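You operate a simulated robot arm through the tools that you are given. There is no shell and no other tool. Be economical: measure what you need, move in short steps, check, and stop when the job is done.

You run a simulated robot arm. Do the job below in one go: nothing can be reset, and whatever is moved stays where it is left.

TASK
Rain on the tray and catch a sample under each spout.
Fine: raise the rain bar, then open the rain cock half way. Catch 50 to 100 ml in the runoff cup and as much in the runoff jug; spill a spoonful at most. End with the splitter lever at waste, the cock shut and then the bar down.

The check looks at the end state, three seconds after you hand in, the way a careful person would. Anything else that was tipped, shoved, dropped, spilled or broken makes it a failure.

THE ROBOT
A 7-joint arm with a two-finger parallel gripper on a trunk, on a base that drives. Base frame: it is fixed to the floor where the robot stands at the start and does not move with it; the origin is under the middle of the robot, x ahead of it, y to its left, z up. Lengths are in mm, angles in degrees, forces in N, time in s.
With the tool pointing down near the work surface it reaches from about 320 to 760 mm from the robot's upright axis, wherever it stands. Its first joint turns from -143.0 to 143.0 degrees. Places, roughly: ball knob [500, -200, 900]; fluted knob [500, 500, 900]; rain bar [500, 200, 900]; rain cock [500, 800, 800]. Payload 3 kg.
The tool frame sits at the grasp point between the pads (the TCP): z along the fingers, y along the line on which they close. The tips reach 30 mm beyond it. Largest opening 110 mm; finger width 20, thickness 10; the body of the gripper, 48 by 112 mm, starts 55 mm behind the TCP.
Orientation is that of the tool frame in the base frame, as [roll, pitch, yaw] about the fixed x, y, z axes, in that order (R = Rz(yaw) Ry(pitch) Rx(roll)). With the fingers straight down and closing along the base's y, the tool's x points along the base's -x, its y along +y and its z along -z.

THE INTERFACE
- The arm moves only by the tool servo_tool. Its arguments are lists of equal length, an entry for each row: "offset": the shift along the tool's x, y, z in units of 25 mm (1.0 is 25 mm), a list of three; "delta_rot": the turn, a rotation vector about the tool's x, y, z in units of 6 degrees (1.0 is 6 degrees), a list of three. In form: {"offset": [[dx, dy, dz], ...], "delta_rot": [[rx, ry, rz], ...]}. A call has 1 to 10 rows; each row shifts and turns the commanded pose from where the row before left it, along the tool's axes as they then stand. "jaw" is the gripper command, from -1 (shut) to 1 (fully open), values between in proportion, set as the call begins (left out, the last holds). A call with a number of a shift or a turn outside -1 to 1 is refused whole. A row lasts 0.2 s, in which the tool goes at most 50 mm and 8.6 degrees; a call with a longer step from one row to the next is refused whole, and so is a gripper value outside its range. A pose out of reach is approached as far as the arm can. The call stops where the force on the tool passes 90 N (or 10 N more than at its start, if that is more) or the arm is blocked; 0.2 s more then pass. The fingers move at their own pace (about 153 mm/s each) and stop on an object; they squeeze with about 22 N. The grip force told is the motor's: it shows also when the fingers shut on nothing. Time passes only in rows, and 0.2 s behind the last, so rows that do not move let the fingers close. The reply holds the time, the measured pose of the TCP, the force on the tool along the base axes, the opening and the grip force, in the units named above and with some noise, with the torque about the TCP (base axes, N m) and any sound that the robot's microphone picked up, and new pictures: "views" is both (left out), scene, wrist or none.
- Cameras (640 x 400 px; columns grow to the right, rows downward): "scene" is now at [571.5, 193.7, 1415.1]; the picture's right is [-0.00, -0.17, 0.99], its down [-0.78, 0.62, 0.11] and it looks along [-0.63, -0.77, -0.13] (base axes); focal length 214 px, centre (320, 200). "wrist" rides on the gripper at [72, 17, -103] in the tool frame; the picture's right is [-0.23, 0.97, 0.00], its down [-0.76, -0.18, -0.62] and it looks along [-0.61, -0.14, 0.78] (tool axes); focal length 222 px, centre (320, 200).
- slide_trunk(by): slides the trunk up (or, below 0, down) by that many mm; the arm and the scene camera ride with it, the base frame stays. It gives what a move gives, with no picture.
- roll_base(legs): drives the robot by 1 to 6 legs, each [ahead, turn to the left] in mm and degrees, along the robot's own axes; the way and the turn of a leg run together, so that a leg with both is an arc; at most 1500 mm and 180 degrees a leg. The arm and the cameras ride along, it lands a little off, and it stops where it bumps. It gives what a move gives, and a new picture of the scene camera.
- head_to(pan, tilt): turns the head with the scene camera to pan (to the left, within 80 degrees either way) and tilt (down, from -29 to 69), counted from straight ahead of the robot. It gives what a move gives, and a new picture of the scene camera.
- locate(camera, pixels): for up to 12 pixels [column, row] of the newest picture of that camera ("zoom" is the newest enlarged one), the place [x, y, z] in the base frame of the surface seen there, good to about 3 mm, but the place of the scene camera against the robot may be out by one fixed shift of up to 18 mm in any direction. It takes no simulated time.
- zoom(camera, box): a new picture of the part [left, top, right, bottom] of that camera's present view, enlarged. It takes no simulated time.
- sign_off(): hands the job in; it is judged then, once.

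Work in short steps. Measure before you move; look again where a grasp or a placing could have gone wrong, and mend it. You have 80 turns and 260 pictures in all, those below and enlarged ones among them. Open the gripper and draw the arm clear of the work before you hand the job in, unless the task says otherwise; then end with one line.

The tools are called as a command line: name --argument value ..., lists and objects as JSON in quotes. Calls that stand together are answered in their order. servo_tool: Moves the arm, as the interface text tells. Its arguments: {"type":"object","properties":{"offset":{"type":"array"},"delta_rot":{"type":"array"},"jaw":{"type":"number"},"views":{"type":"string","enum":["both","scene","wrist","none"]}},"required":["offset","delta_rot"]} The other tools are called the same way: slide_trunk (by) slides the trunk up or down; roll_base (legs) drives the base; head_to (pan, tilt) turns the head that bears the scene camera; locate (camera, pixels) gives the place of the surface under pixels of a picture; zoom (camera, box) takes an enlarged picture of a part of a camera's view; sign_off () hands the job in.

At the start:

```text
time_s: 0.0
tcp_pos: [527.7, 282.2, 1314.3]
orientation: [-180.0, 0.0, 179.7]
contact_force: [0.3, -0.7, 0.1]
moment: [0.05, 0.0, -0.02]
grip_width: 109.9
grasp_force: 0.0
trunk travel left (down, up): [-375.0, 115.0]
robot x, y, heading: [3.0, 12.6, -0.0]
head pan, tilt: [-80.2, 38.7]
```

scene: 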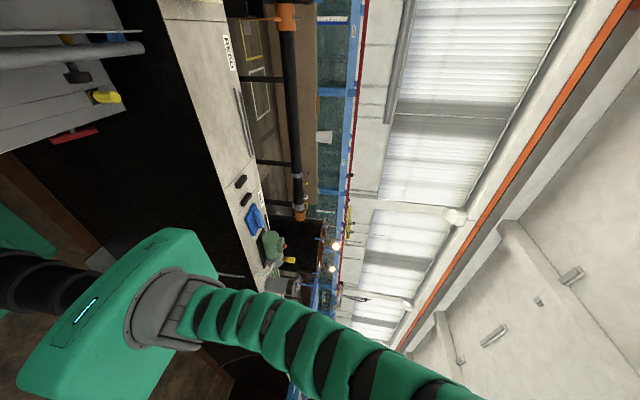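
wrist: 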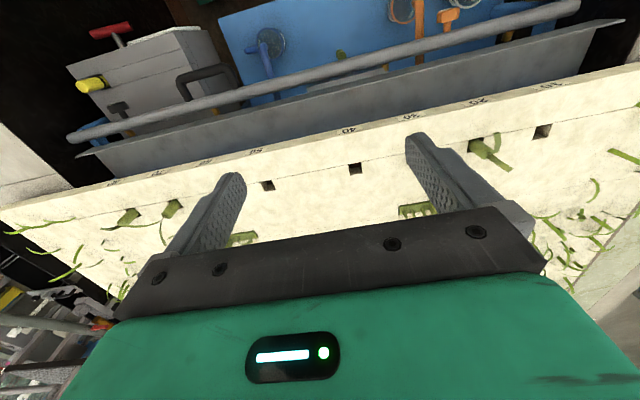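

The scene camera looks off to the right and away from the work, so I turn the head toward the bench.

head_to --pan 20 --tilt 50

```text
time_s: 1.8
tcp_pos: [526.9, 282.0, 1314.4]
orientation: [180.0, -0.1, 179.7]
contact_force: [-0.3, 0.6, -0.2]
moment: [0.01, -0.01, 0.0]
grip_width: 110.1
grasp_force: 0.0
trunk travel left (down, up): [-375.0, 115.0]
robot x, y, heading: [-0.8, 15.3, -0.0]
head pan, tilt: [20.0, 50.0]
```

scene: 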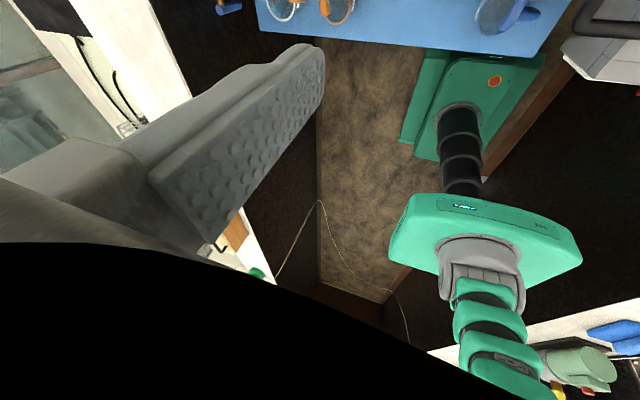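

The picture is unexpected: a finger at left, the robot's base at the right. I locate some pixels to work out how this camera sits.

locate --camera "scene" --pixels '[[400, 20], [360, 150], [480, 90], [480, 235], [250, 120], [310, 70], [590, 375], [500, 350], [150, 60], [600, 30], [320, 200], [30, 200]]'

locate --camera "wrist" --pixels '[[355, 168], [270, 185], [345, 130], [540, 130], [330, 60], [100, 140], [110, 30], [90, 82], [270, 40], [450, 15], [130, 215], [490, 150]]'

head_to --pan -80 --tilt 0

```text
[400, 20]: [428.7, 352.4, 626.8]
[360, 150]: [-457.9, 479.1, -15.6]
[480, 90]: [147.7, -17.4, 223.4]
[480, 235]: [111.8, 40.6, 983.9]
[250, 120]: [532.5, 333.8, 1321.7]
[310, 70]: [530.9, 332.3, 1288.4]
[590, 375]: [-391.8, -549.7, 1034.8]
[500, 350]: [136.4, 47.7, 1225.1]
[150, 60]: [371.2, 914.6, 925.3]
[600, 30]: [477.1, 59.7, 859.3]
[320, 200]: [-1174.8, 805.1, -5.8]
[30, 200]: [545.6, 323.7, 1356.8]
```

```text
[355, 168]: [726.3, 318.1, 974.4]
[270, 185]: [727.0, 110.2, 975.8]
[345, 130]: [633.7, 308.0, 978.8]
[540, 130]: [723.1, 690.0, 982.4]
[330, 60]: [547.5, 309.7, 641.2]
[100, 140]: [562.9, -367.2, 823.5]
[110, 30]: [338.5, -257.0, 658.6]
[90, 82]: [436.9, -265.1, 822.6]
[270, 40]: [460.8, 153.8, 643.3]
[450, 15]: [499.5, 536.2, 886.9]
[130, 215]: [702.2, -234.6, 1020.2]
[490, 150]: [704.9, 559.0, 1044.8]
```

```text
time_s: 3.5
tcp_pos: [527.2, 281.5, 1313.9]
orientation: [-180.0, 0.0, 179.7]
contact_force: [-0.5, -0.7, 1.0]
moment: [-0.03, -0.01, 0.02]
grip_width: 110.0
grasp_force: 0.1
trunk travel left (down, up): [-375.0, 115.0]
robot x, y, heading: [-1.3, 14.9, -0.1]
head pan, tilt: [-80.0, 0.0]
```

scene: 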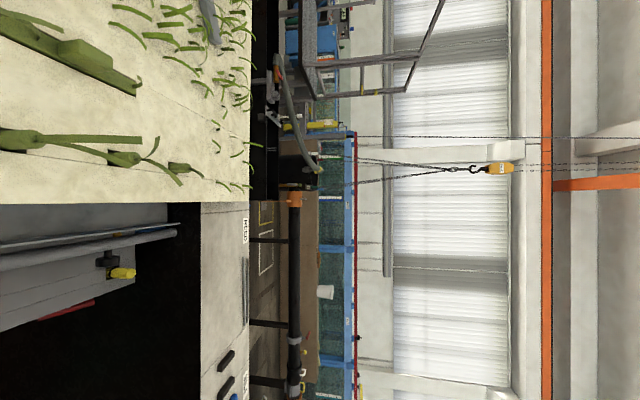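

Worked out: the head looks straight down at pan 0/tilt 0 (image up = +x, left = +y). I look down at the work.

head_to --pan 0 --tilt 10

head_to --pan 50 --tilt 10

head_to --pan -45 --tilt 10

```text
time_s: 5.1
tcp_pos: [528.0, 282.3, 1314.2]
orientation: [180.0, 0.0, 179.7]
contact_force: [-0.6, -0.6, 0.4]
moment: [0.0, -0.02, -0.02]
grip_width: 109.9
grasp_force: 0.1
trunk travel left (down, up): [-375.0, 115.0]
robot x, y, heading: [-0.1, 14.0, 0.1]
head pan, tilt: [0.0, 10.0]
```

scene: 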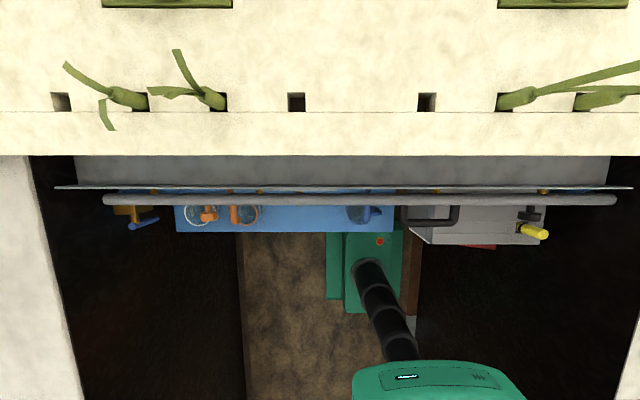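

```text
time_s: 6.2
tcp_pos: [528.5, 282.4, 1313.8]
orientation: [-179.9, -0.1, 179.7]
contact_force: [-0.6, 0.1, -1.0]
moment: [-0.01, 0.0, 0.0]
grip_width: 109.9
grasp_force: 0.0
trunk travel left (down, up): [-375.0, 115.0]
robot x, y, heading: [-0.6, 15.7, -0.0]
head pan, tilt: [50.0, 10.0]
```

scene: 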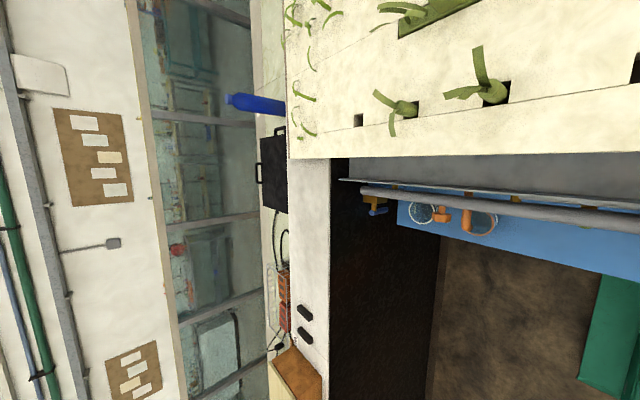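

```text
time_s: 8.0
tcp_pos: [526.7, 282.3, 1314.6]
orientation: [180.0, 0.1, 179.8]
contact_force: [0.0, 1.1, 1.1]
moment: [0.01, 0.01, 0.01]
grip_width: 109.8
grasp_force: 0.0
trunk travel left (down, up): [-375.0, 115.0]
robot x, y, heading: [-0.8, 19.3, -0.2]
head pan, tilt: [-45.0, 10.0]
```

scene: 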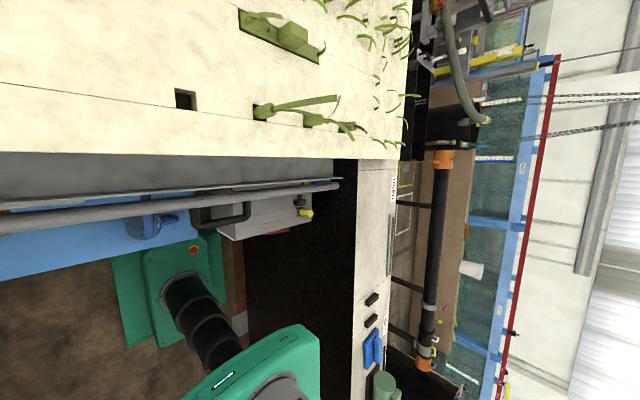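

The layout: seedling gutter in front (x>620), with a rain bar rail and a lower shelf of things behind its rim. I locate several points in this view to check the camera geometry, then look at the work with more tilt.

locate --camera "scene" --pixels '[[308, 212], [155, 225], [220, 215], [193, 252], [185, 98], [280, 35], [335, 185], [374, 345], [230, 360], [60, 250], [100, 215], [300, 150]]'

head_to --pan 0 --tilt -25

head_to --pan 10 --tilt 30

```text
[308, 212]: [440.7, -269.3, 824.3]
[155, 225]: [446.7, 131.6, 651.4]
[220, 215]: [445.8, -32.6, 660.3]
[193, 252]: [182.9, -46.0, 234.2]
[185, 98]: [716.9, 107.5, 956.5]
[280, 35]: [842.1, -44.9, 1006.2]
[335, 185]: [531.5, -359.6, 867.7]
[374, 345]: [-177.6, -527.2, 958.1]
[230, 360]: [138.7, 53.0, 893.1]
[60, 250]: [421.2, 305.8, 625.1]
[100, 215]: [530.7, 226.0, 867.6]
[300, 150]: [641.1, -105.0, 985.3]
```

```text
time_s: 9.1
tcp_pos: [527.4, 281.8, 1315.1]
orientation: [179.9, 0.1, 179.7]
contact_force: [0.6, -0.4, 0.6]
moment: [0.01, -0.01, 0.01]
grip_width: 110.1
grasp_force: 0.1
trunk travel left (down, up): [-375.0, 115.0]
robot x, y, heading: [-0.2, 13.7, -0.0]
head pan, tilt: [0.0, -25.0]
```

scene: 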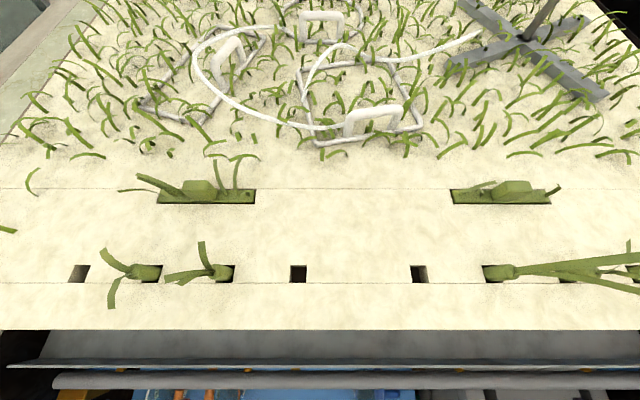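

```text
time_s: 10.3
tcp_pos: [528.0, 282.6, 1315.1]
orientation: [179.9, 0.0, 179.7]
contact_force: [-0.4, -1.1, 0.6]
moment: [-0.02, -0.01, 0.0]
grip_width: 109.8
grasp_force: 0.0
trunk travel left (down, up): [-375.0, 115.0]
robot x, y, heading: [0.3, 16.3, -0.2]
head pan, tilt: [10.0, 30.0]
```

scene: 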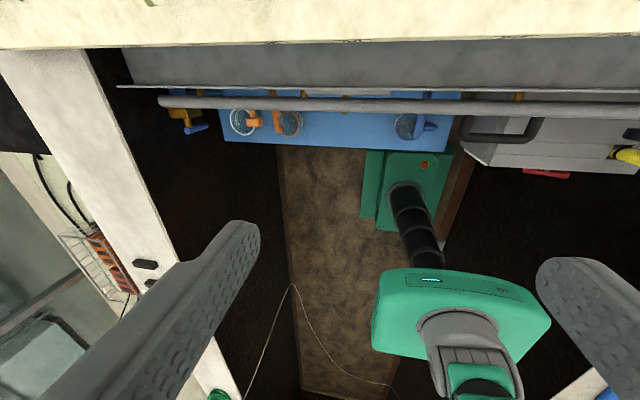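

Now the shelf with the cups, rail, valve and box is in view (rows 80-180). I zoom on both halves.

zoom --camera "scene" --box '[100, 60, 340, 210]'

zoom --camera "scene" --box '[360, 60, 640, 235]'

zoom --camera "wrist" --box '[0, 0, 640, 260]'

```text
2.67 times, centred on (220, 135) of scene
```

zoom: 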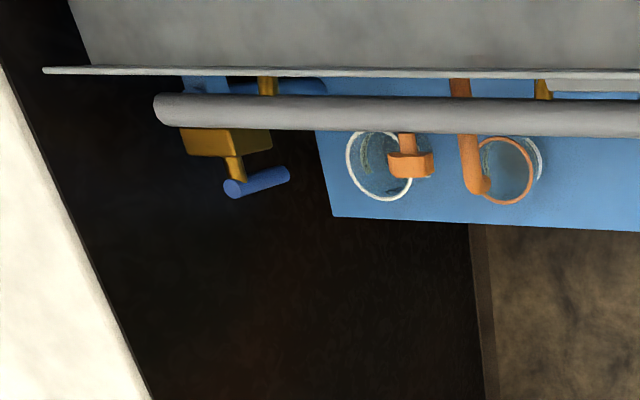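

```text
2.29 times, centred on (500, 148) of scene
```

zoom: 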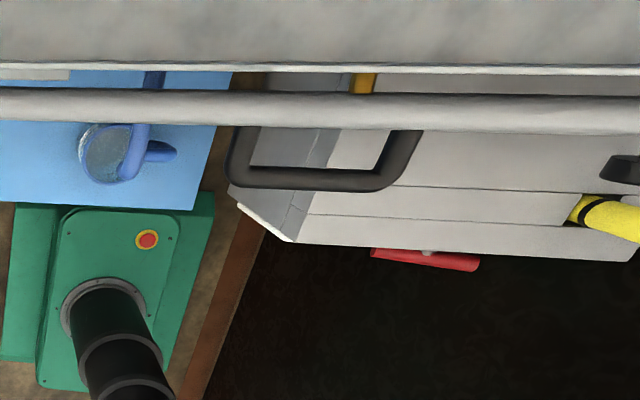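

```text
1.00 times, centred on (320, 130) of wrist (not enlarged: the box is as wide or as high as the picture)
```

zoom: 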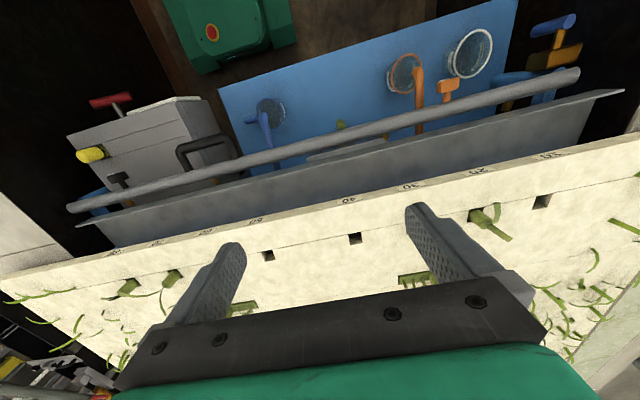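

I want a frontal view: backing the base up would bring both cameras in front of the shelf. First I check what lies on the floor behind (cable near (295,290)).

locate --camera "scene" --pixels '[[294, 288], [250, 385], [335, 375], [330, 300], [380, 120], [300, 160], [445, 165], [182, 110], [380, 250], [280, 260], [460, 200], [390, 390]]'

head_to --pan 0 --tilt 65

```text
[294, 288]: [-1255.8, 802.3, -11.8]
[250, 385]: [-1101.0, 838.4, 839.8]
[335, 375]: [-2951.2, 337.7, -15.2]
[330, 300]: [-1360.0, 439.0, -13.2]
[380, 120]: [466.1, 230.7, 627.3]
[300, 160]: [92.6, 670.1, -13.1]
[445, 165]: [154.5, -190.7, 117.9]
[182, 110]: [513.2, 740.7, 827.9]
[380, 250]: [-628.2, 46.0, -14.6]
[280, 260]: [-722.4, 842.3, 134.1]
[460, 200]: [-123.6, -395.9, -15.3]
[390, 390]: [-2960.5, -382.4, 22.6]
```

```text
time_s: 11.3
tcp_pos: [528.7, 281.8, 1314.9]
orientation: [-180.0, 0.0, 179.8]
contact_force: [0.6, 0.2, -0.8]
moment: [0.04, -0.01, -0.01]
grip_width: 110.1
grasp_force: 0.1
trunk travel left (down, up): [-375.0, 115.0]
robot x, y, heading: [-0.9, 14.5, 0.2]
head pan, tilt: [0.0, 65.0]
```

scene: 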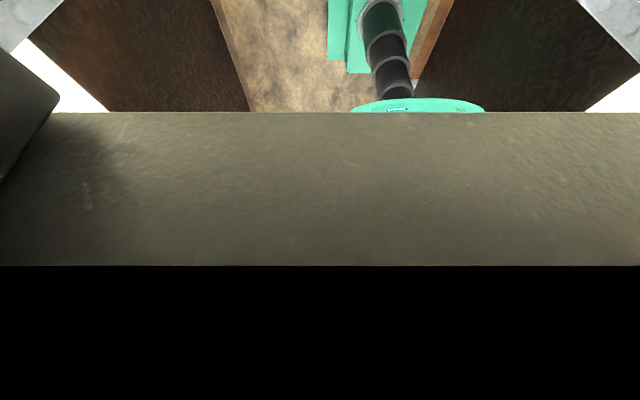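

Floor behind is clear beyond 1 m. I back up 380 mm and look forward.

roll_base --legs '[[-380, 0]]'

head_to --pan 10 --tilt -28

```text
time_s: 13.7
tcp_pos: [145.7, 282.5, 1314.7]
orientation: [-180.0, 0.0, 179.8]
contact_force: [1.3, -0.1, 0.3]
moment: [-0.02, -0.03, 0.02]
grip_width: 109.9
grasp_force: 0.1
trunk travel left (down, up): [-375.0, 115.0]
robot x, y, heading: [-382.4, 13.1, 0.2]
head pan, tilt: [0.0, 65.0]
```

scene: 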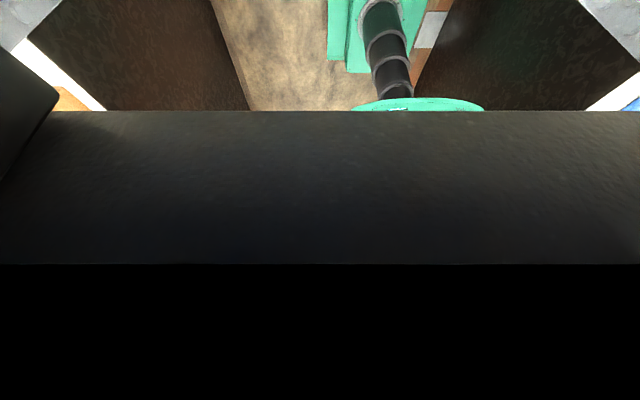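

```text
time_s: 15.4
tcp_pos: [145.7, 283.0, 1314.0]
orientation: [180.0, 0.0, 179.8]
contact_force: [-0.6, 0.7, -0.1]
moment: [0.01, -0.02, -0.01]
grip_width: 110.0
grasp_force: 0.1
trunk travel left (down, up): [-375.0, 115.0]
robot x, y, heading: [-385.0, 17.3, -0.0]
head pan, tilt: [10.0, -28.0]
```

scene: 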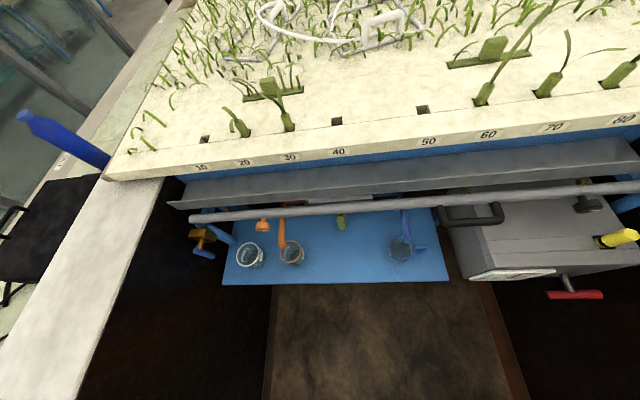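

Good frontal view now. I zoom on the shelf in two pieces.

zoom --camera "scene" --box '[160, 170, 320, 290]'

zoom --camera "scene" --box '[310, 170, 470, 290]'

zoom --camera "scene" --box '[430, 160, 640, 310]'

```text
3.33 times, centred on (240, 230) of scene
```

zoom: 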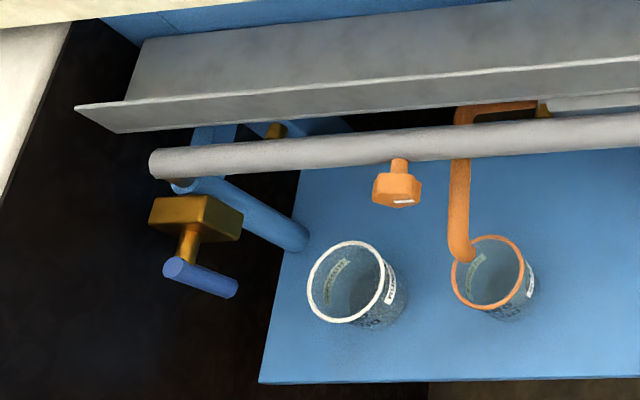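

```text
3.33 times, centred on (390, 230) of scene
```

zoom: 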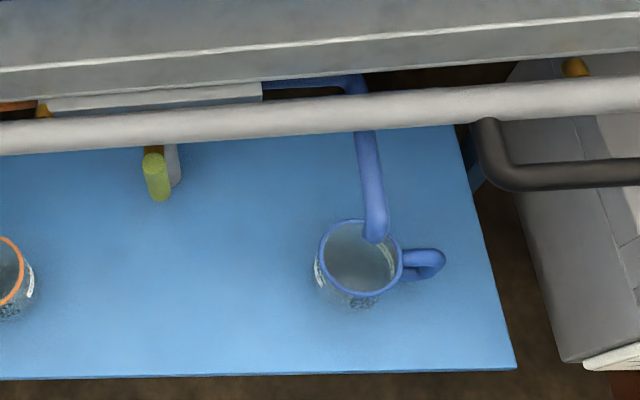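

```text
2.67 times, centred on (535, 235) of scene
```

zoom: 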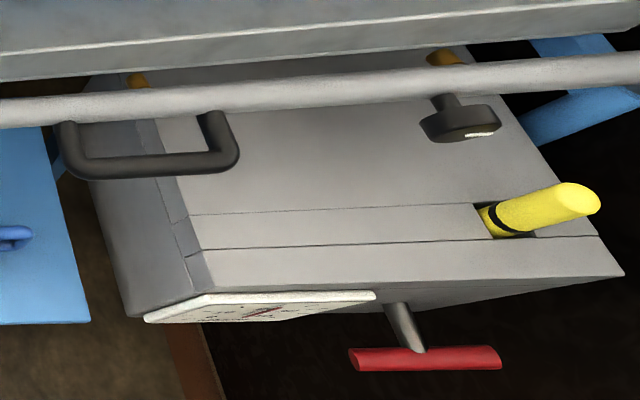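

The rain bar (grey tube), orange knob, yellow-green lever, cups, valve and a box with red/yellow/black handles are visible. I lower the trunk for a flatter view of labels.

slide_trunk --by -330

head_to --pan 20 --tilt -29

head_to --pan -30 --tilt -29

```text
time_s: 18.7
tcp_pos: [144.8, 283.1, 985.5]
orientation: [-180.0, 0.0, 179.8]
contact_force: [-0.3, 1.0, -0.4]
moment: [0.01, 0.0, -0.04]
grip_width: 109.9
grasp_force: 0.0
trunk travel left (down, up): [-45.0, 445.0]
robot x, y, heading: [-382.5, 15.9, 0.1]
head pan, tilt: [10.0, -28.0]
```

```text
time_s: 19.4
tcp_pos: [145.9, 282.2, 984.7]
orientation: [180.0, 0.0, 179.8]
contact_force: [0.6, -0.8, -0.2]
moment: [0.0, -0.03, 0.02]
grip_width: 109.9
grasp_force: 0.1
trunk travel left (down, up): [-45.0, 445.0]
robot x, y, heading: [-384.4, 17.4, -0.1]
head pan, tilt: [20.0, -28.6]
```

scene: 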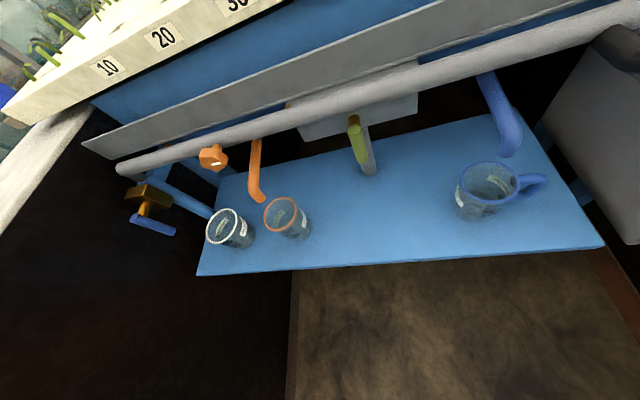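

```text
time_s: 20.6
tcp_pos: [144.2, 283.1, 985.6]
orientation: [179.9, 0.0, 179.8]
contact_force: [0.1, 0.3, -0.3]
moment: [0.01, -0.02, 0.01]
grip_width: 109.9
grasp_force: 0.0
trunk travel left (down, up): [-45.0, 445.0]
robot x, y, heading: [-381.7, 17.2, 0.0]
head pan, tilt: [-30.0, -28.6]
```

scene: 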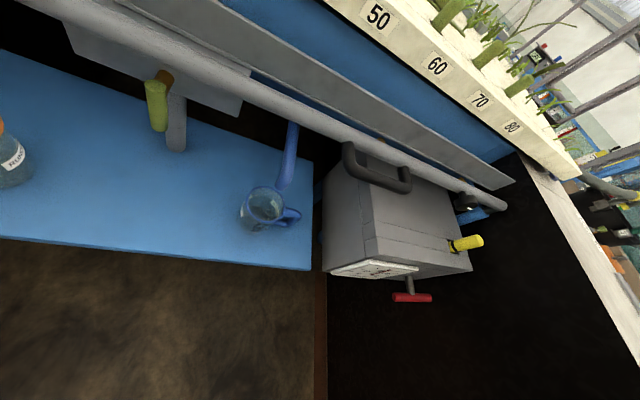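

Better. I zoom on the labels, knob, lever and box in this view, then go back to the left side.

zoom --camera "scene" --box '[320, 130, 520, 310]'

zoom --camera "scene" --box '[325, 250, 425, 305]'

head_to --pan 25 --tilt -20

zoom --camera "scene" --box '[200, 80, 400, 205]'

```text
2.22 times, centred on (420, 220) of scene
```

zoom: 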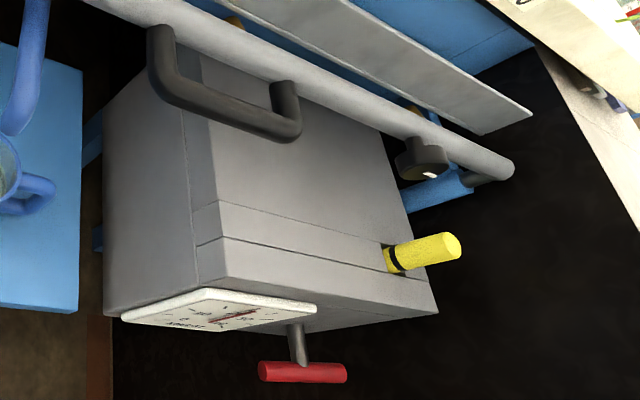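

```text
6.40 times, centred on (375, 278) of scene
```

zoom: 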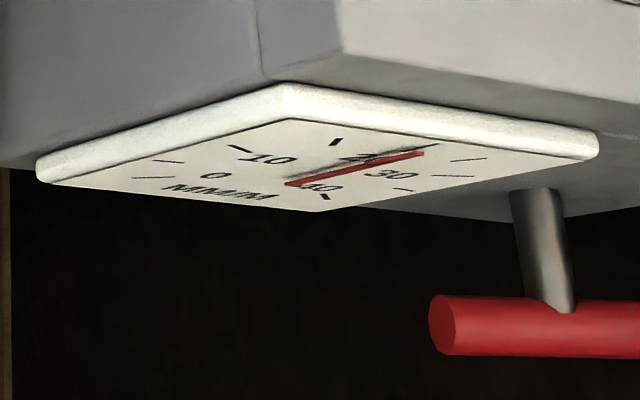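

```text
time_s: 21.8
tcp_pos: [144.7, 281.8, 985.3]
orientation: [-179.9, 0.1, 179.8]
contact_force: [-0.5, -0.1, 0.3]
moment: [-0.01, 0.01, -0.01]
grip_width: 110.1
grasp_force: 0.1
trunk travel left (down, up): [-45.0, 445.0]
robot x, y, heading: [-382.0, 15.0, 0.1]
head pan, tilt: [25.0, -20.0]
```

scene: 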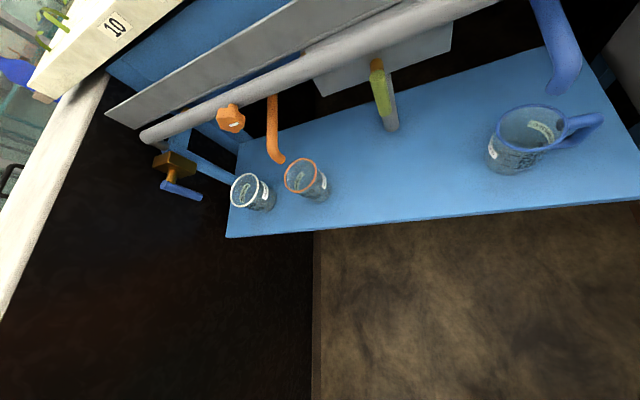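

```text
3.20 times, centred on (300, 142) of scene
```

zoom: 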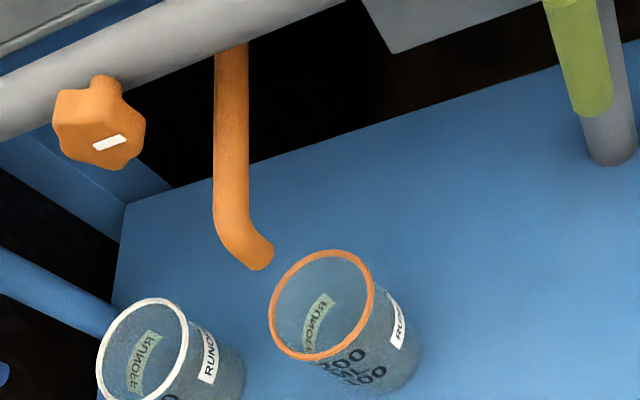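

I tilt the gripper 48° forward while moving ahead and down a bit, so the wrist camera gets a level view of the shelf.

servo_tool --offset '[[-0.75, 0, 0.75], [-0.67, 0, 0.82], [-0.58, 0, 0.89], [-0.48, 0, 0.94], [-0.38, 0, 0.99], [-0.27, 0, 1], [-0.17, 0, 1], [-0.05, 0, 1]]' --delta_rot '[[0, -1, 0], [0, -1, 0], [0, -1, 0], [0, -1, 0], [0, -1, 0], [0, -1, 0], [0, -1, 0], [0, -1, 0]]' --views "wrist"

```text
time_s: 23.6
tcp_pos: [294.4, 282.0, 838.8]
orientation: [-179.9, 48.0, 179.8]
contact_force: [0.5, 0.0, 0.1]
moment: [-0.02, 0.0, 0.02]
grip_width: 110.0
grasp_force: 0.1
trunk travel left (down, up): [-45.0, 445.0]
robot x, y, heading: [-383.5, 14.8, 0.2]
head pan, tilt: [25.0, -20.0]
```

wrist: 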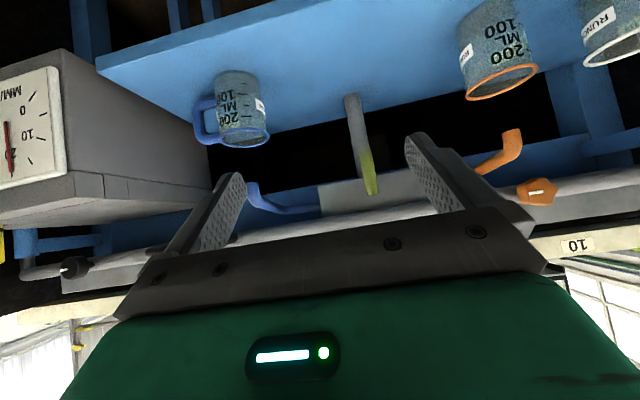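

Level (upside-down) view. I zoom on the vessels, lever and gauge box.

zoom --camera "wrist" --box '[180, 50, 420, 230]'

zoom --camera "wrist" --box '[440, 0, 640, 210]'

locate --camera "wrist" --pixels '[[368, 185], [352, 105], [360, 160], [240, 138], [200, 120], [500, 85], [510, 140], [540, 190], [75, 268], [270, 205], [320, 100], [330, 195]]'

```text
2.22 times, centred on (300, 140) of wrist
```

zoom: 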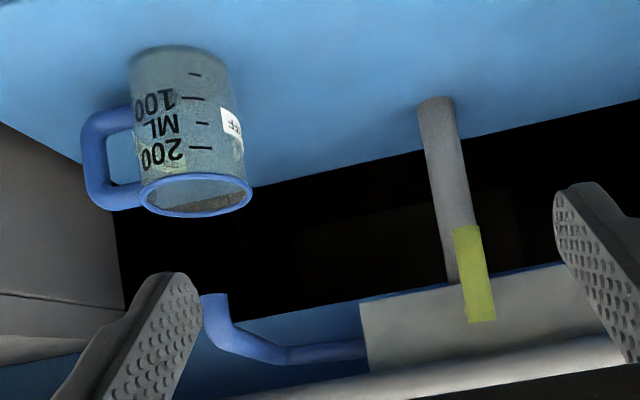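

```text
1.90 times, centred on (540, 105) of wrist
```

zoom: 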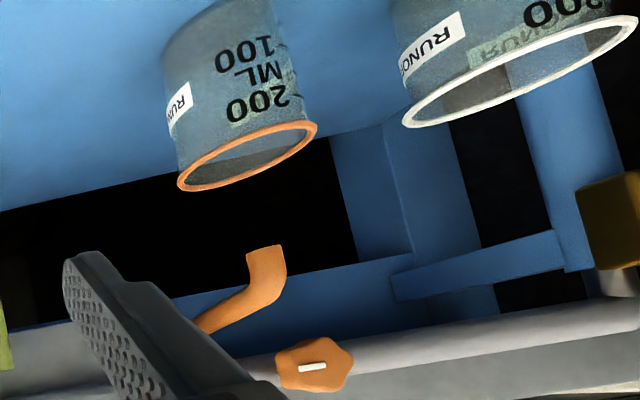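

```text
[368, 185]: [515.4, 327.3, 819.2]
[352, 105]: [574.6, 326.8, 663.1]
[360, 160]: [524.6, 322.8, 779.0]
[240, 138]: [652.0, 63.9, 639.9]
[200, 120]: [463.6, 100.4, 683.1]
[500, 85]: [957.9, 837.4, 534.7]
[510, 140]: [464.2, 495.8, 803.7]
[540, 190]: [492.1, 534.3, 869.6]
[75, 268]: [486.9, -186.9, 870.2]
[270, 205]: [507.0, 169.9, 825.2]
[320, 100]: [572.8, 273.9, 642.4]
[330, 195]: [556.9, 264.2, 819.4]
```

I shift the arm left (+y) by 225 mm to view the left cups, orange knob and valve closely.

servo_tool --offset '[[0, 1, 0], [0, 1, 0], [0, 1, 0], [0, 1, 0], [0, 1, 0], [0, 1, 0], [0, 1, 0], [0, 1, 0], [0, 1, 0]]' --delta_rot '[[0, 0, 0], [0, 0, 0], [0, 0, 0], [0, 0, 0], [0, 0, 0], [0, 0, 0], [0, 0, 0], [0, 0, 0], [0, 0, 0]]' --views "both"

zoom --camera "wrist" --box '[200, 0, 520, 200]'

zoom --camera "wrist" --box '[400, 60, 640, 240]'

```text
time_s: 25.6
tcp_pos: [295.2, 507.3, 837.2]
orientation: [179.9, 48.0, 179.5]
contact_force: [0.3, -0.3, 0.8]
moment: [0.0, 0.04, 0.02]
grip_width: 110.0
grasp_force: 0.0
trunk travel left (down, up): [-45.0, 445.0]
robot x, y, heading: [-380.7, 17.0, 0.1]
head pan, tilt: [25.0, -20.0]
```

scene: 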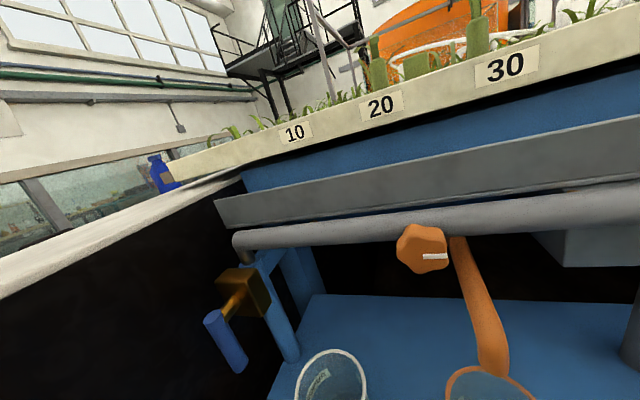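
wrist: 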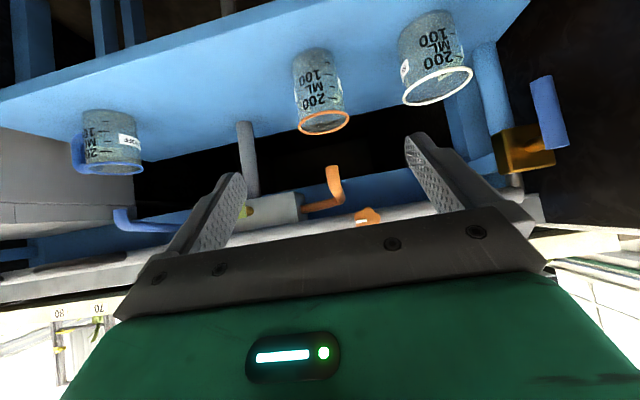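

```text
2.00 times, centred on (360, 100) of wrist
```

zoom: 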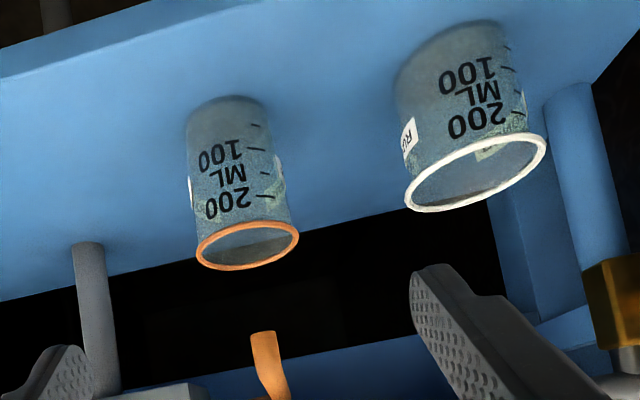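

```text
2.22 times, centred on (520, 150) of wrist
```

zoom: 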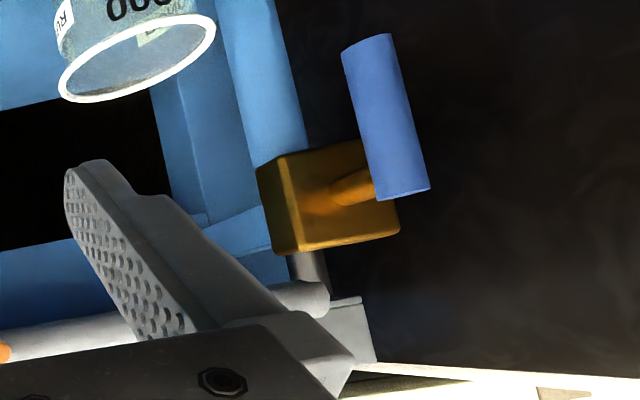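

The scene camera evidently rides on the arm's wrist end. I measure spout, cup rim, knob and valve with the wrist camera.

locate --camera "wrist" --pixels '[[333, 168], [300, 129], [348, 116], [325, 133], [318, 114], [545, 78], [557, 145], [515, 188], [368, 215], [525, 150], [110, 172], [122, 212]]'

locate --camera "scene" --pixels '[[437, 257], [410, 235], [445, 235], [245, 240], [210, 318], [240, 368], [230, 310], [262, 290], [490, 365], [332, 352], [500, 212], [450, 385]]'

zoom --camera "scene" --box '[180, 200, 500, 400]'

```text
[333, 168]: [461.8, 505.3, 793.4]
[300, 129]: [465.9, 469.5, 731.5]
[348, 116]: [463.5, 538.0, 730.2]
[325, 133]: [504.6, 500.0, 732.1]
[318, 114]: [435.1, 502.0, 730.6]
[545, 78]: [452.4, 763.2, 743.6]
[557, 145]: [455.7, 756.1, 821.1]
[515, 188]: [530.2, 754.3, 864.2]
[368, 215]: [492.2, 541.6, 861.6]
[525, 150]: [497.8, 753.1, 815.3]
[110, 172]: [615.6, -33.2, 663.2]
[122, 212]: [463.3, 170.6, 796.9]
```

```text
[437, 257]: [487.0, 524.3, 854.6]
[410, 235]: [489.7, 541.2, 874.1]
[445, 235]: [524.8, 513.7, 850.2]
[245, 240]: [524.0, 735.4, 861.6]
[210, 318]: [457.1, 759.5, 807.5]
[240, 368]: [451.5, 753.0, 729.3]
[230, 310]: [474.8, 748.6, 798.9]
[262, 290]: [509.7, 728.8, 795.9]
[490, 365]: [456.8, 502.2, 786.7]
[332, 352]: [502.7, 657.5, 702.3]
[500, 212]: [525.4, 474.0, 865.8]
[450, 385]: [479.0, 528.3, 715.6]
```

```text
2.00 times, centred on (340, 300) of scene
```

zoom: 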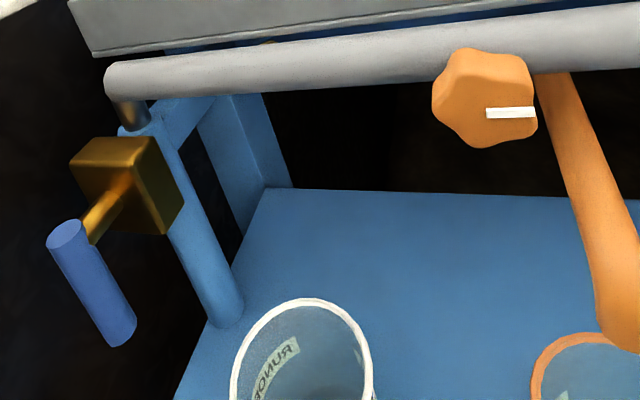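

The cup's rim centre (~470,504,731) sits under the orange spout (462,505,793). The bar's left end stands on a telescoping post, so it lifts vertically. Now I go look at the right side.

servo_tool --offset '[[0, -1, 0], [0, -1, 0], [0, -1, 0], [0, -1, 0], [0, -1, 0], [0, -1, 0], [0, -1, 0], [0, -1, 0], [0, -1, 0], [0, -1, 0]]' --delta_rot '[[0, 0, 0], [0, 0, 0], [0, 0, 0], [0, 0, 0], [0, 0, 0], [0, 0, 0], [0, 0, 0], [0, 0, 0], [0, 0, 0], [0, 0, 0]]' --views "none"

servo_tool --offset '[[0, -1, 0], [0, -1, 0], [0, -1, 0], [0, -1, 0], [0, -1, 0], [0, -1, 0], [0, -1, 0], [0, -1, 0], [0, -1, 0], [0, -1, 0]]' --delta_rot '[[0, 0, 0], [0, 0, 0], [0, 0, 0], [0, 0, 0], [0, 0, 0], [0, 0, 0], [0, 0, 0], [0, 0, 0], [0, 0, 0], [0, 0, 0]]' --views "wrist"

head_to --pan -10 --tilt -10

```text
time_s: 27.8
tcp_pos: [292.9, 256.2, 837.1]
orientation: [-179.9, 47.9, 179.8]
contact_force: [0.0, 0.6, 0.1]
moment: [-0.03, -0.03, -0.02]
grip_width: 110.0
grasp_force: 0.0
trunk travel left (down, up): [-45.0, 445.0]
robot x, y, heading: [-383.5, 13.4, 0.1]
head pan, tilt: [25.0, -20.0]
```

```text
time_s: 30.0
tcp_pos: [293.1, 6.4, 837.9]
orientation: [-179.9, 48.0, 179.9]
contact_force: [-0.6, 0.3, 0.6]
moment: [0.01, 0.01, -0.01]
grip_width: 109.9
grasp_force: 0.1
trunk travel left (down, up): [-45.0, 445.0]
robot x, y, heading: [-385.4, 13.8, 0.1]
head pan, tilt: [25.0, -20.0]
```

wrist: 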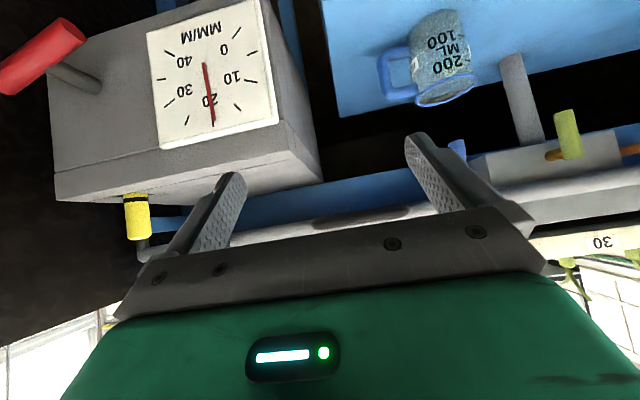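

```text
time_s: 31.0
tcp_pos: [291.8, 7.1, 838.8]
orientation: [-179.9, 48.0, 179.8]
contact_force: [-0.5, -0.7, -1.1]
moment: [0.0, -0.02, 0.04]
grip_width: 110.1
grasp_force: 0.1
trunk travel left (down, up): [-45.0, 445.0]
robot x, y, heading: [-382.0, 16.0, 0.1]
head pan, tilt: [-10.0, -10.0]
```

scene: 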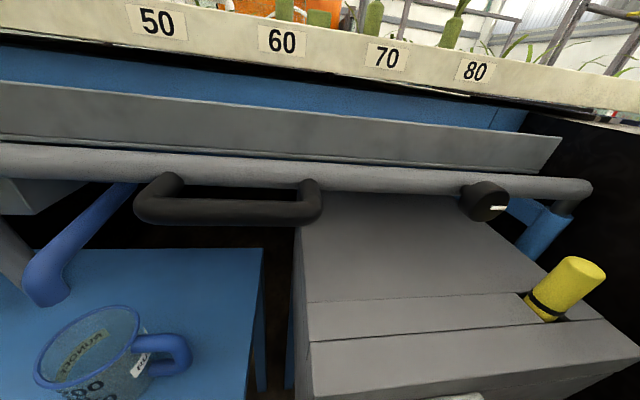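

The black U-handle on the bar and the black knob are clear here. I locate the handle, knobs, jug and spout in the scene view, and cross-check with the wrist picture for the fixed shift.

locate --camera "scene" --pixels '[[160, 212], [225, 213], [290, 210], [150, 190], [312, 190], [498, 208], [488, 198], [45, 290], [88, 310], [75, 395], [165, 355], [560, 290]]'

locate --camera "wrist" --pixels '[[360, 213], [137, 222], [458, 148], [415, 102], [475, 92], [448, 102], [440, 90], [393, 78], [568, 135], [575, 155], [550, 157], [520, 100]]'

zoom --camera "wrist" --box '[360, 0, 640, 210]'

zoom --camera "scene" --box '[400, 120, 640, 270]'

```text
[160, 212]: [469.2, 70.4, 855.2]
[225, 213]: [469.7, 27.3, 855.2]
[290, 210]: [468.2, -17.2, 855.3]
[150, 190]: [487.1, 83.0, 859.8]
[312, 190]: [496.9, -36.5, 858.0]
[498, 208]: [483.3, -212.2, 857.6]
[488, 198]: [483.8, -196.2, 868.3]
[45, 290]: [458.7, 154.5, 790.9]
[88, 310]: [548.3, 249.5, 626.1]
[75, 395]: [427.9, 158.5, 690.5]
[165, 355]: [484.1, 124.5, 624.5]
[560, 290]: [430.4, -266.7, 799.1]
```

```text
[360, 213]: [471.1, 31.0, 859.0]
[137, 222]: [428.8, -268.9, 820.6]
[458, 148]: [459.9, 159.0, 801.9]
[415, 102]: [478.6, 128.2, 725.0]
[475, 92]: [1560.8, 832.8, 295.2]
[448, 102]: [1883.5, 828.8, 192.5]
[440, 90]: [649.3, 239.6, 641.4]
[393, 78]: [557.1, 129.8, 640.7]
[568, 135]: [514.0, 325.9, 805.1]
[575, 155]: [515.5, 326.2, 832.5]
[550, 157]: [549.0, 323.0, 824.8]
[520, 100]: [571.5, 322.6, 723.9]
```

```text
1.90 times, centred on (500, 105) of wrist
```

zoom: 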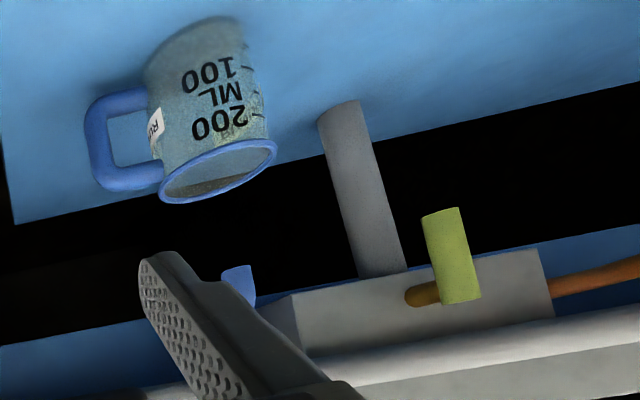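

```text
2.67 times, centred on (520, 195) of scene
```

zoom: 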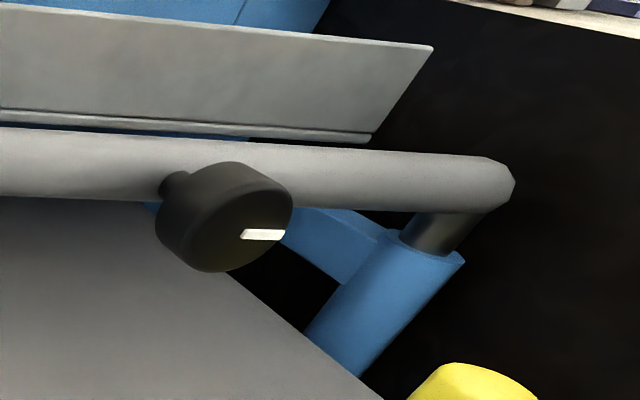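

The handle's front tube is around (478, 25, 855), y from -36 to 83; I'll grip it horizontally with fingers above and below. First pitch the tool level, then roll it -90° about its axis.

servo_tool --offset '[[0, 0.1, 0], [0, 0.1, 0], [0, 0.1, 0], [0, 0.1, 0], [0, 0.1, 0], [0, 0.1, 0], [0, 0.1, 0], [0, 0, 0], [0, 0, 0], [0, 0, 0]]' --delta_rot '[[0, -1, 0], [0, -1, 0], [0, -1, 0], [0, -1, 0], [0, -1, 0], [0, -1, 0], [0, -1, 0], [0, 0, -1], [0, 0, -1], [0, 0, -1]]' --views "none"

servo_tool --offset '[[0, 0, 0], [0, 0, 0], [0, 0, 0], [0, 0, 0], [0, 0, 0], [0, 0, 0], [0, 0, 0], [0, 0, 0], [0, 0, 0], [0, 0, 0]]' --delta_rot '[[0, 0, -1], [0, 0, -1], [0, 0, -1], [0, 0, -1], [0, 0, -1], [0, 0, -1], [0, 0, -1], [0, 0, -1], [0, 0, -1], [0, 0, -1]]' --views "none"

servo_tool --offset '[[0, 0, 0], [0, 0, 0]]' --delta_rot '[[0, 0, -1], [0, 0, -1]]' --views "both"

```text
time_s: 33.2
tcp_pos: [292.6, 25.0, 837.0]
orientation: [-90.0, 71.9, -90.3]
contact_force: [0.9, -0.1, 0.3]
moment: [-0.01, 0.0, 0.03]
grip_width: 110.0
grasp_force: 0.1
trunk travel left (down, up): [-45.0, 445.0]
robot x, y, heading: [-381.1, 15.9, 0.3]
head pan, tilt: [-10.0, -10.0]
```

```text
time_s: 35.4
tcp_pos: [292.4, 24.5, 837.8]
orientation: [-90.1, 11.9, -90.3]
contact_force: [0.1, 0.5, -0.2]
moment: [-0.02, 0.01, 0.0]
grip_width: 110.0
grasp_force: 0.0
trunk travel left (down, up): [-45.0, 445.0]
robot x, y, heading: [-385.9, 17.6, 0.3]
head pan, tilt: [-10.0, -10.0]
```

```text
time_s: 36.0
tcp_pos: [290.9, 24.3, 838.4]
orientation: [-90.0, -0.1, -90.2]
contact_force: [-0.2, -0.4, 0.3]
moment: [0.01, 0.02, -0.01]
grip_width: 109.8
grasp_force: 0.0
trunk travel left (down, up): [-45.0, 445.0]
robot x, y, heading: [-380.3, 14.2, -0.2]
head pan, tilt: [-10.0, -10.0]
```

scene: 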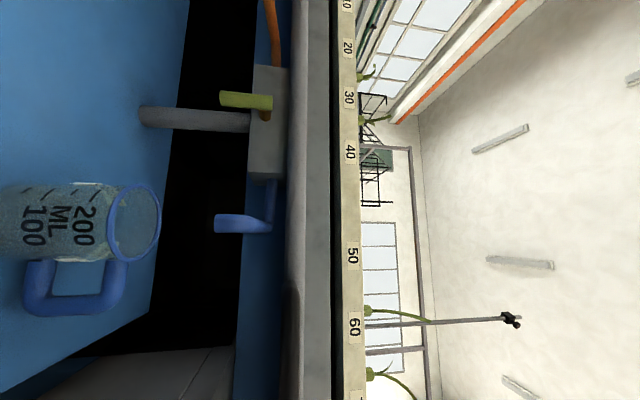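
wrist: 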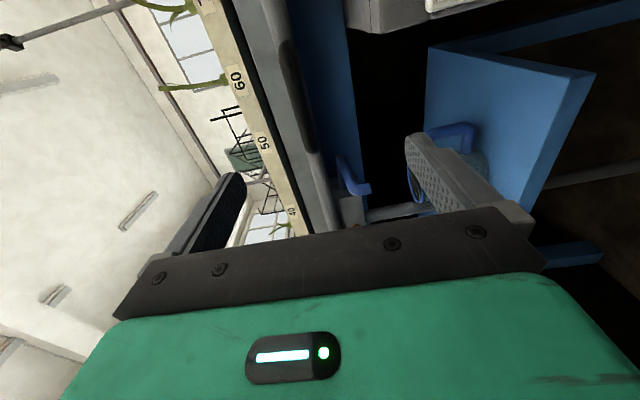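

Rolled fine. The handle shows at wrist (292,90); I locate its edges, and tilt the head to see it.

locate --camera "wrist" --pixels '[[285, 60], [292, 90], [283, 90], [298, 90], [303, 135]]'

head_to --pan -10 --tilt 25

```text
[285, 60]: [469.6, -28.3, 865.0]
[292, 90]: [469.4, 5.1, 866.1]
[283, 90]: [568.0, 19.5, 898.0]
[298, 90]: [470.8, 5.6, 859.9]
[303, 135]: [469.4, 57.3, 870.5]
```

```text
time_s: 37.0
tcp_pos: [292.2, 25.6, 837.9]
orientation: [-90.0, 0.1, -90.2]
contact_force: [0.7, 0.1, -0.4]
moment: [0.02, -0.02, -0.02]
grip_width: 109.7
grasp_force: 0.1
trunk travel left (down, up): [-45.0, 445.0]
robot x, y, heading: [-383.3, 17.8, 0.0]
head pan, tilt: [-10.0, 25.0]
```

scene: 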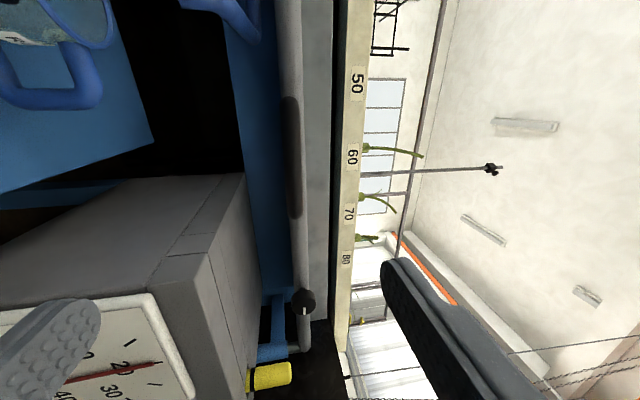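

Handle centre is about z 865. I narrow the jaws to ~45 mm, rise 27 mm and advance to x≈470.

servo_tool --offset '[[0, -1, 0], [0, -0.08, 1], [0, 0, 1], [0, 0, 1], [0, 0, 1], [0, 0, 0]]' --delta_rot '[[0, 0, 0], [0, 0, 0], [0, 0, 0], [0, 0, 0], [0, 0, 0], [0, 0, 0]]' --jaw -0.18 --views "both"

```text
time_s: 38.4
tcp_pos: [392.1, 22.4, 866.7]
orientation: [-90.2, 0.0, -90.3]
contact_force: [-0.9, 0.3, -0.9]
moment: [0.04, -0.05, -0.04]
grip_width: 44.9
grasp_force: 0.1
trunk travel left (down, up): [-45.0, 445.0]
robot x, y, heading: [-379.7, 15.2, -0.1]
head pan, tilt: [-10.0, 25.0]
```

scene: 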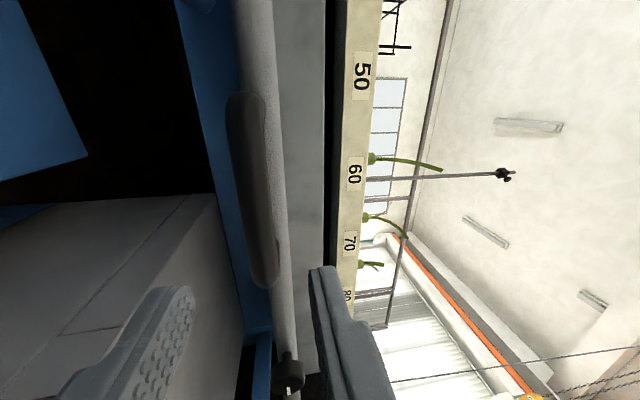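
wrist: 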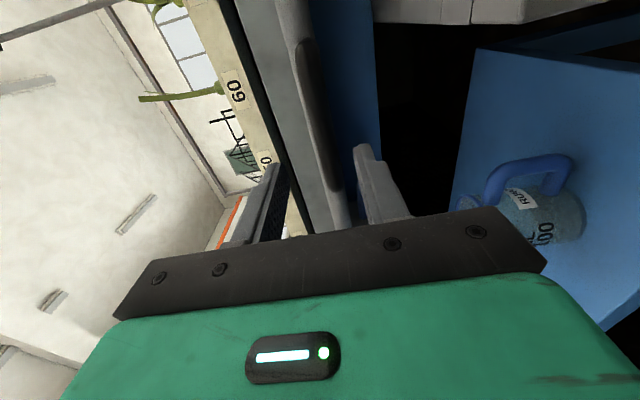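

I refine: locate the handle's edges in both pictures from here.

locate --camera "wrist" --pixels '[[325, 140], [315, 110], [309, 110], [321, 110], [305, 80]]'

locate --camera "scene" --pixels '[[252, 180], [238, 180], [266, 180], [246, 110], [262, 270], [280, 200]]'

```text
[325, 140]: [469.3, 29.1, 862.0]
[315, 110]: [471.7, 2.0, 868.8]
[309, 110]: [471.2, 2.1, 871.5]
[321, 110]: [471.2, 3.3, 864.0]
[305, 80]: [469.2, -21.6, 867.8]
```

```text
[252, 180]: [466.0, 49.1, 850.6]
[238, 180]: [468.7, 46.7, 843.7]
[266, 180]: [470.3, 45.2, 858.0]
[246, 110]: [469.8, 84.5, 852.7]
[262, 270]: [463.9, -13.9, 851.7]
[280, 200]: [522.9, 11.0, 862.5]
```

Wrist camera puts the handle at z≈866, matching the TCP. I advance 78 mm and close.

servo_tool --offset '[[0, 0, 0.8], [0, 0, 0.8], [0, 0, 0.8], [0, 0, 0.75], [0, 0, 0]]' --delta_rot '[[0, 0, 0], [0, 0, 0], [0, 0, 0], [0, 0, 0], [0, 0, 0]]' --views "none"

servo_tool --offset '[[0, 0, 0], [0, 0, 0], [0, 0, 0]]' --delta_rot '[[0, 0, 0], [0, 0, 0], [0, 0, 0]]' --jaw -1 --views "both"

```text
time_s: 39.6
tcp_pos: [472.7, 23.0, 865.2]
orientation: [-90.0, 0.0, -90.2]
contact_force: [-0.1, -0.1, 0.1]
moment: [0.04, -0.01, 0.0]
grip_width: 45.1
grasp_force: 0.1
trunk travel left (down, up): [-45.0, 445.0]
robot x, y, heading: [-382.3, 15.9, 0.2]
head pan, tilt: [-10.0, 25.0]
```

```text
time_s: 40.4
tcp_pos: [471.9, 24.1, 865.3]
orientation: [-90.1, 0.1, -90.2]
contact_force: [0.4, 0.2, -0.3]
moment: [0.02, -0.03, -0.02]
grip_width: 19.7
grasp_force: 45.0
trunk travel left (down, up): [-45.0, 445.0]
robot x, y, heading: [-381.3, 16.1, 0.2]
head pan, tilt: [-10.0, 25.0]
```

scene: 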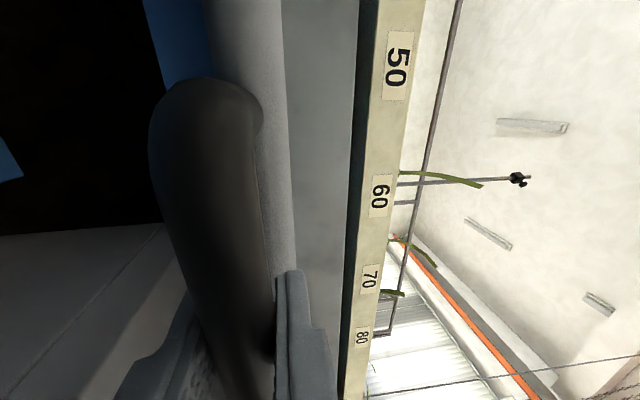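
wrist: 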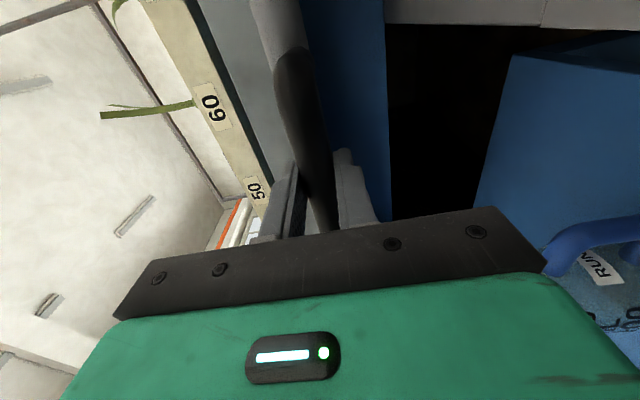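

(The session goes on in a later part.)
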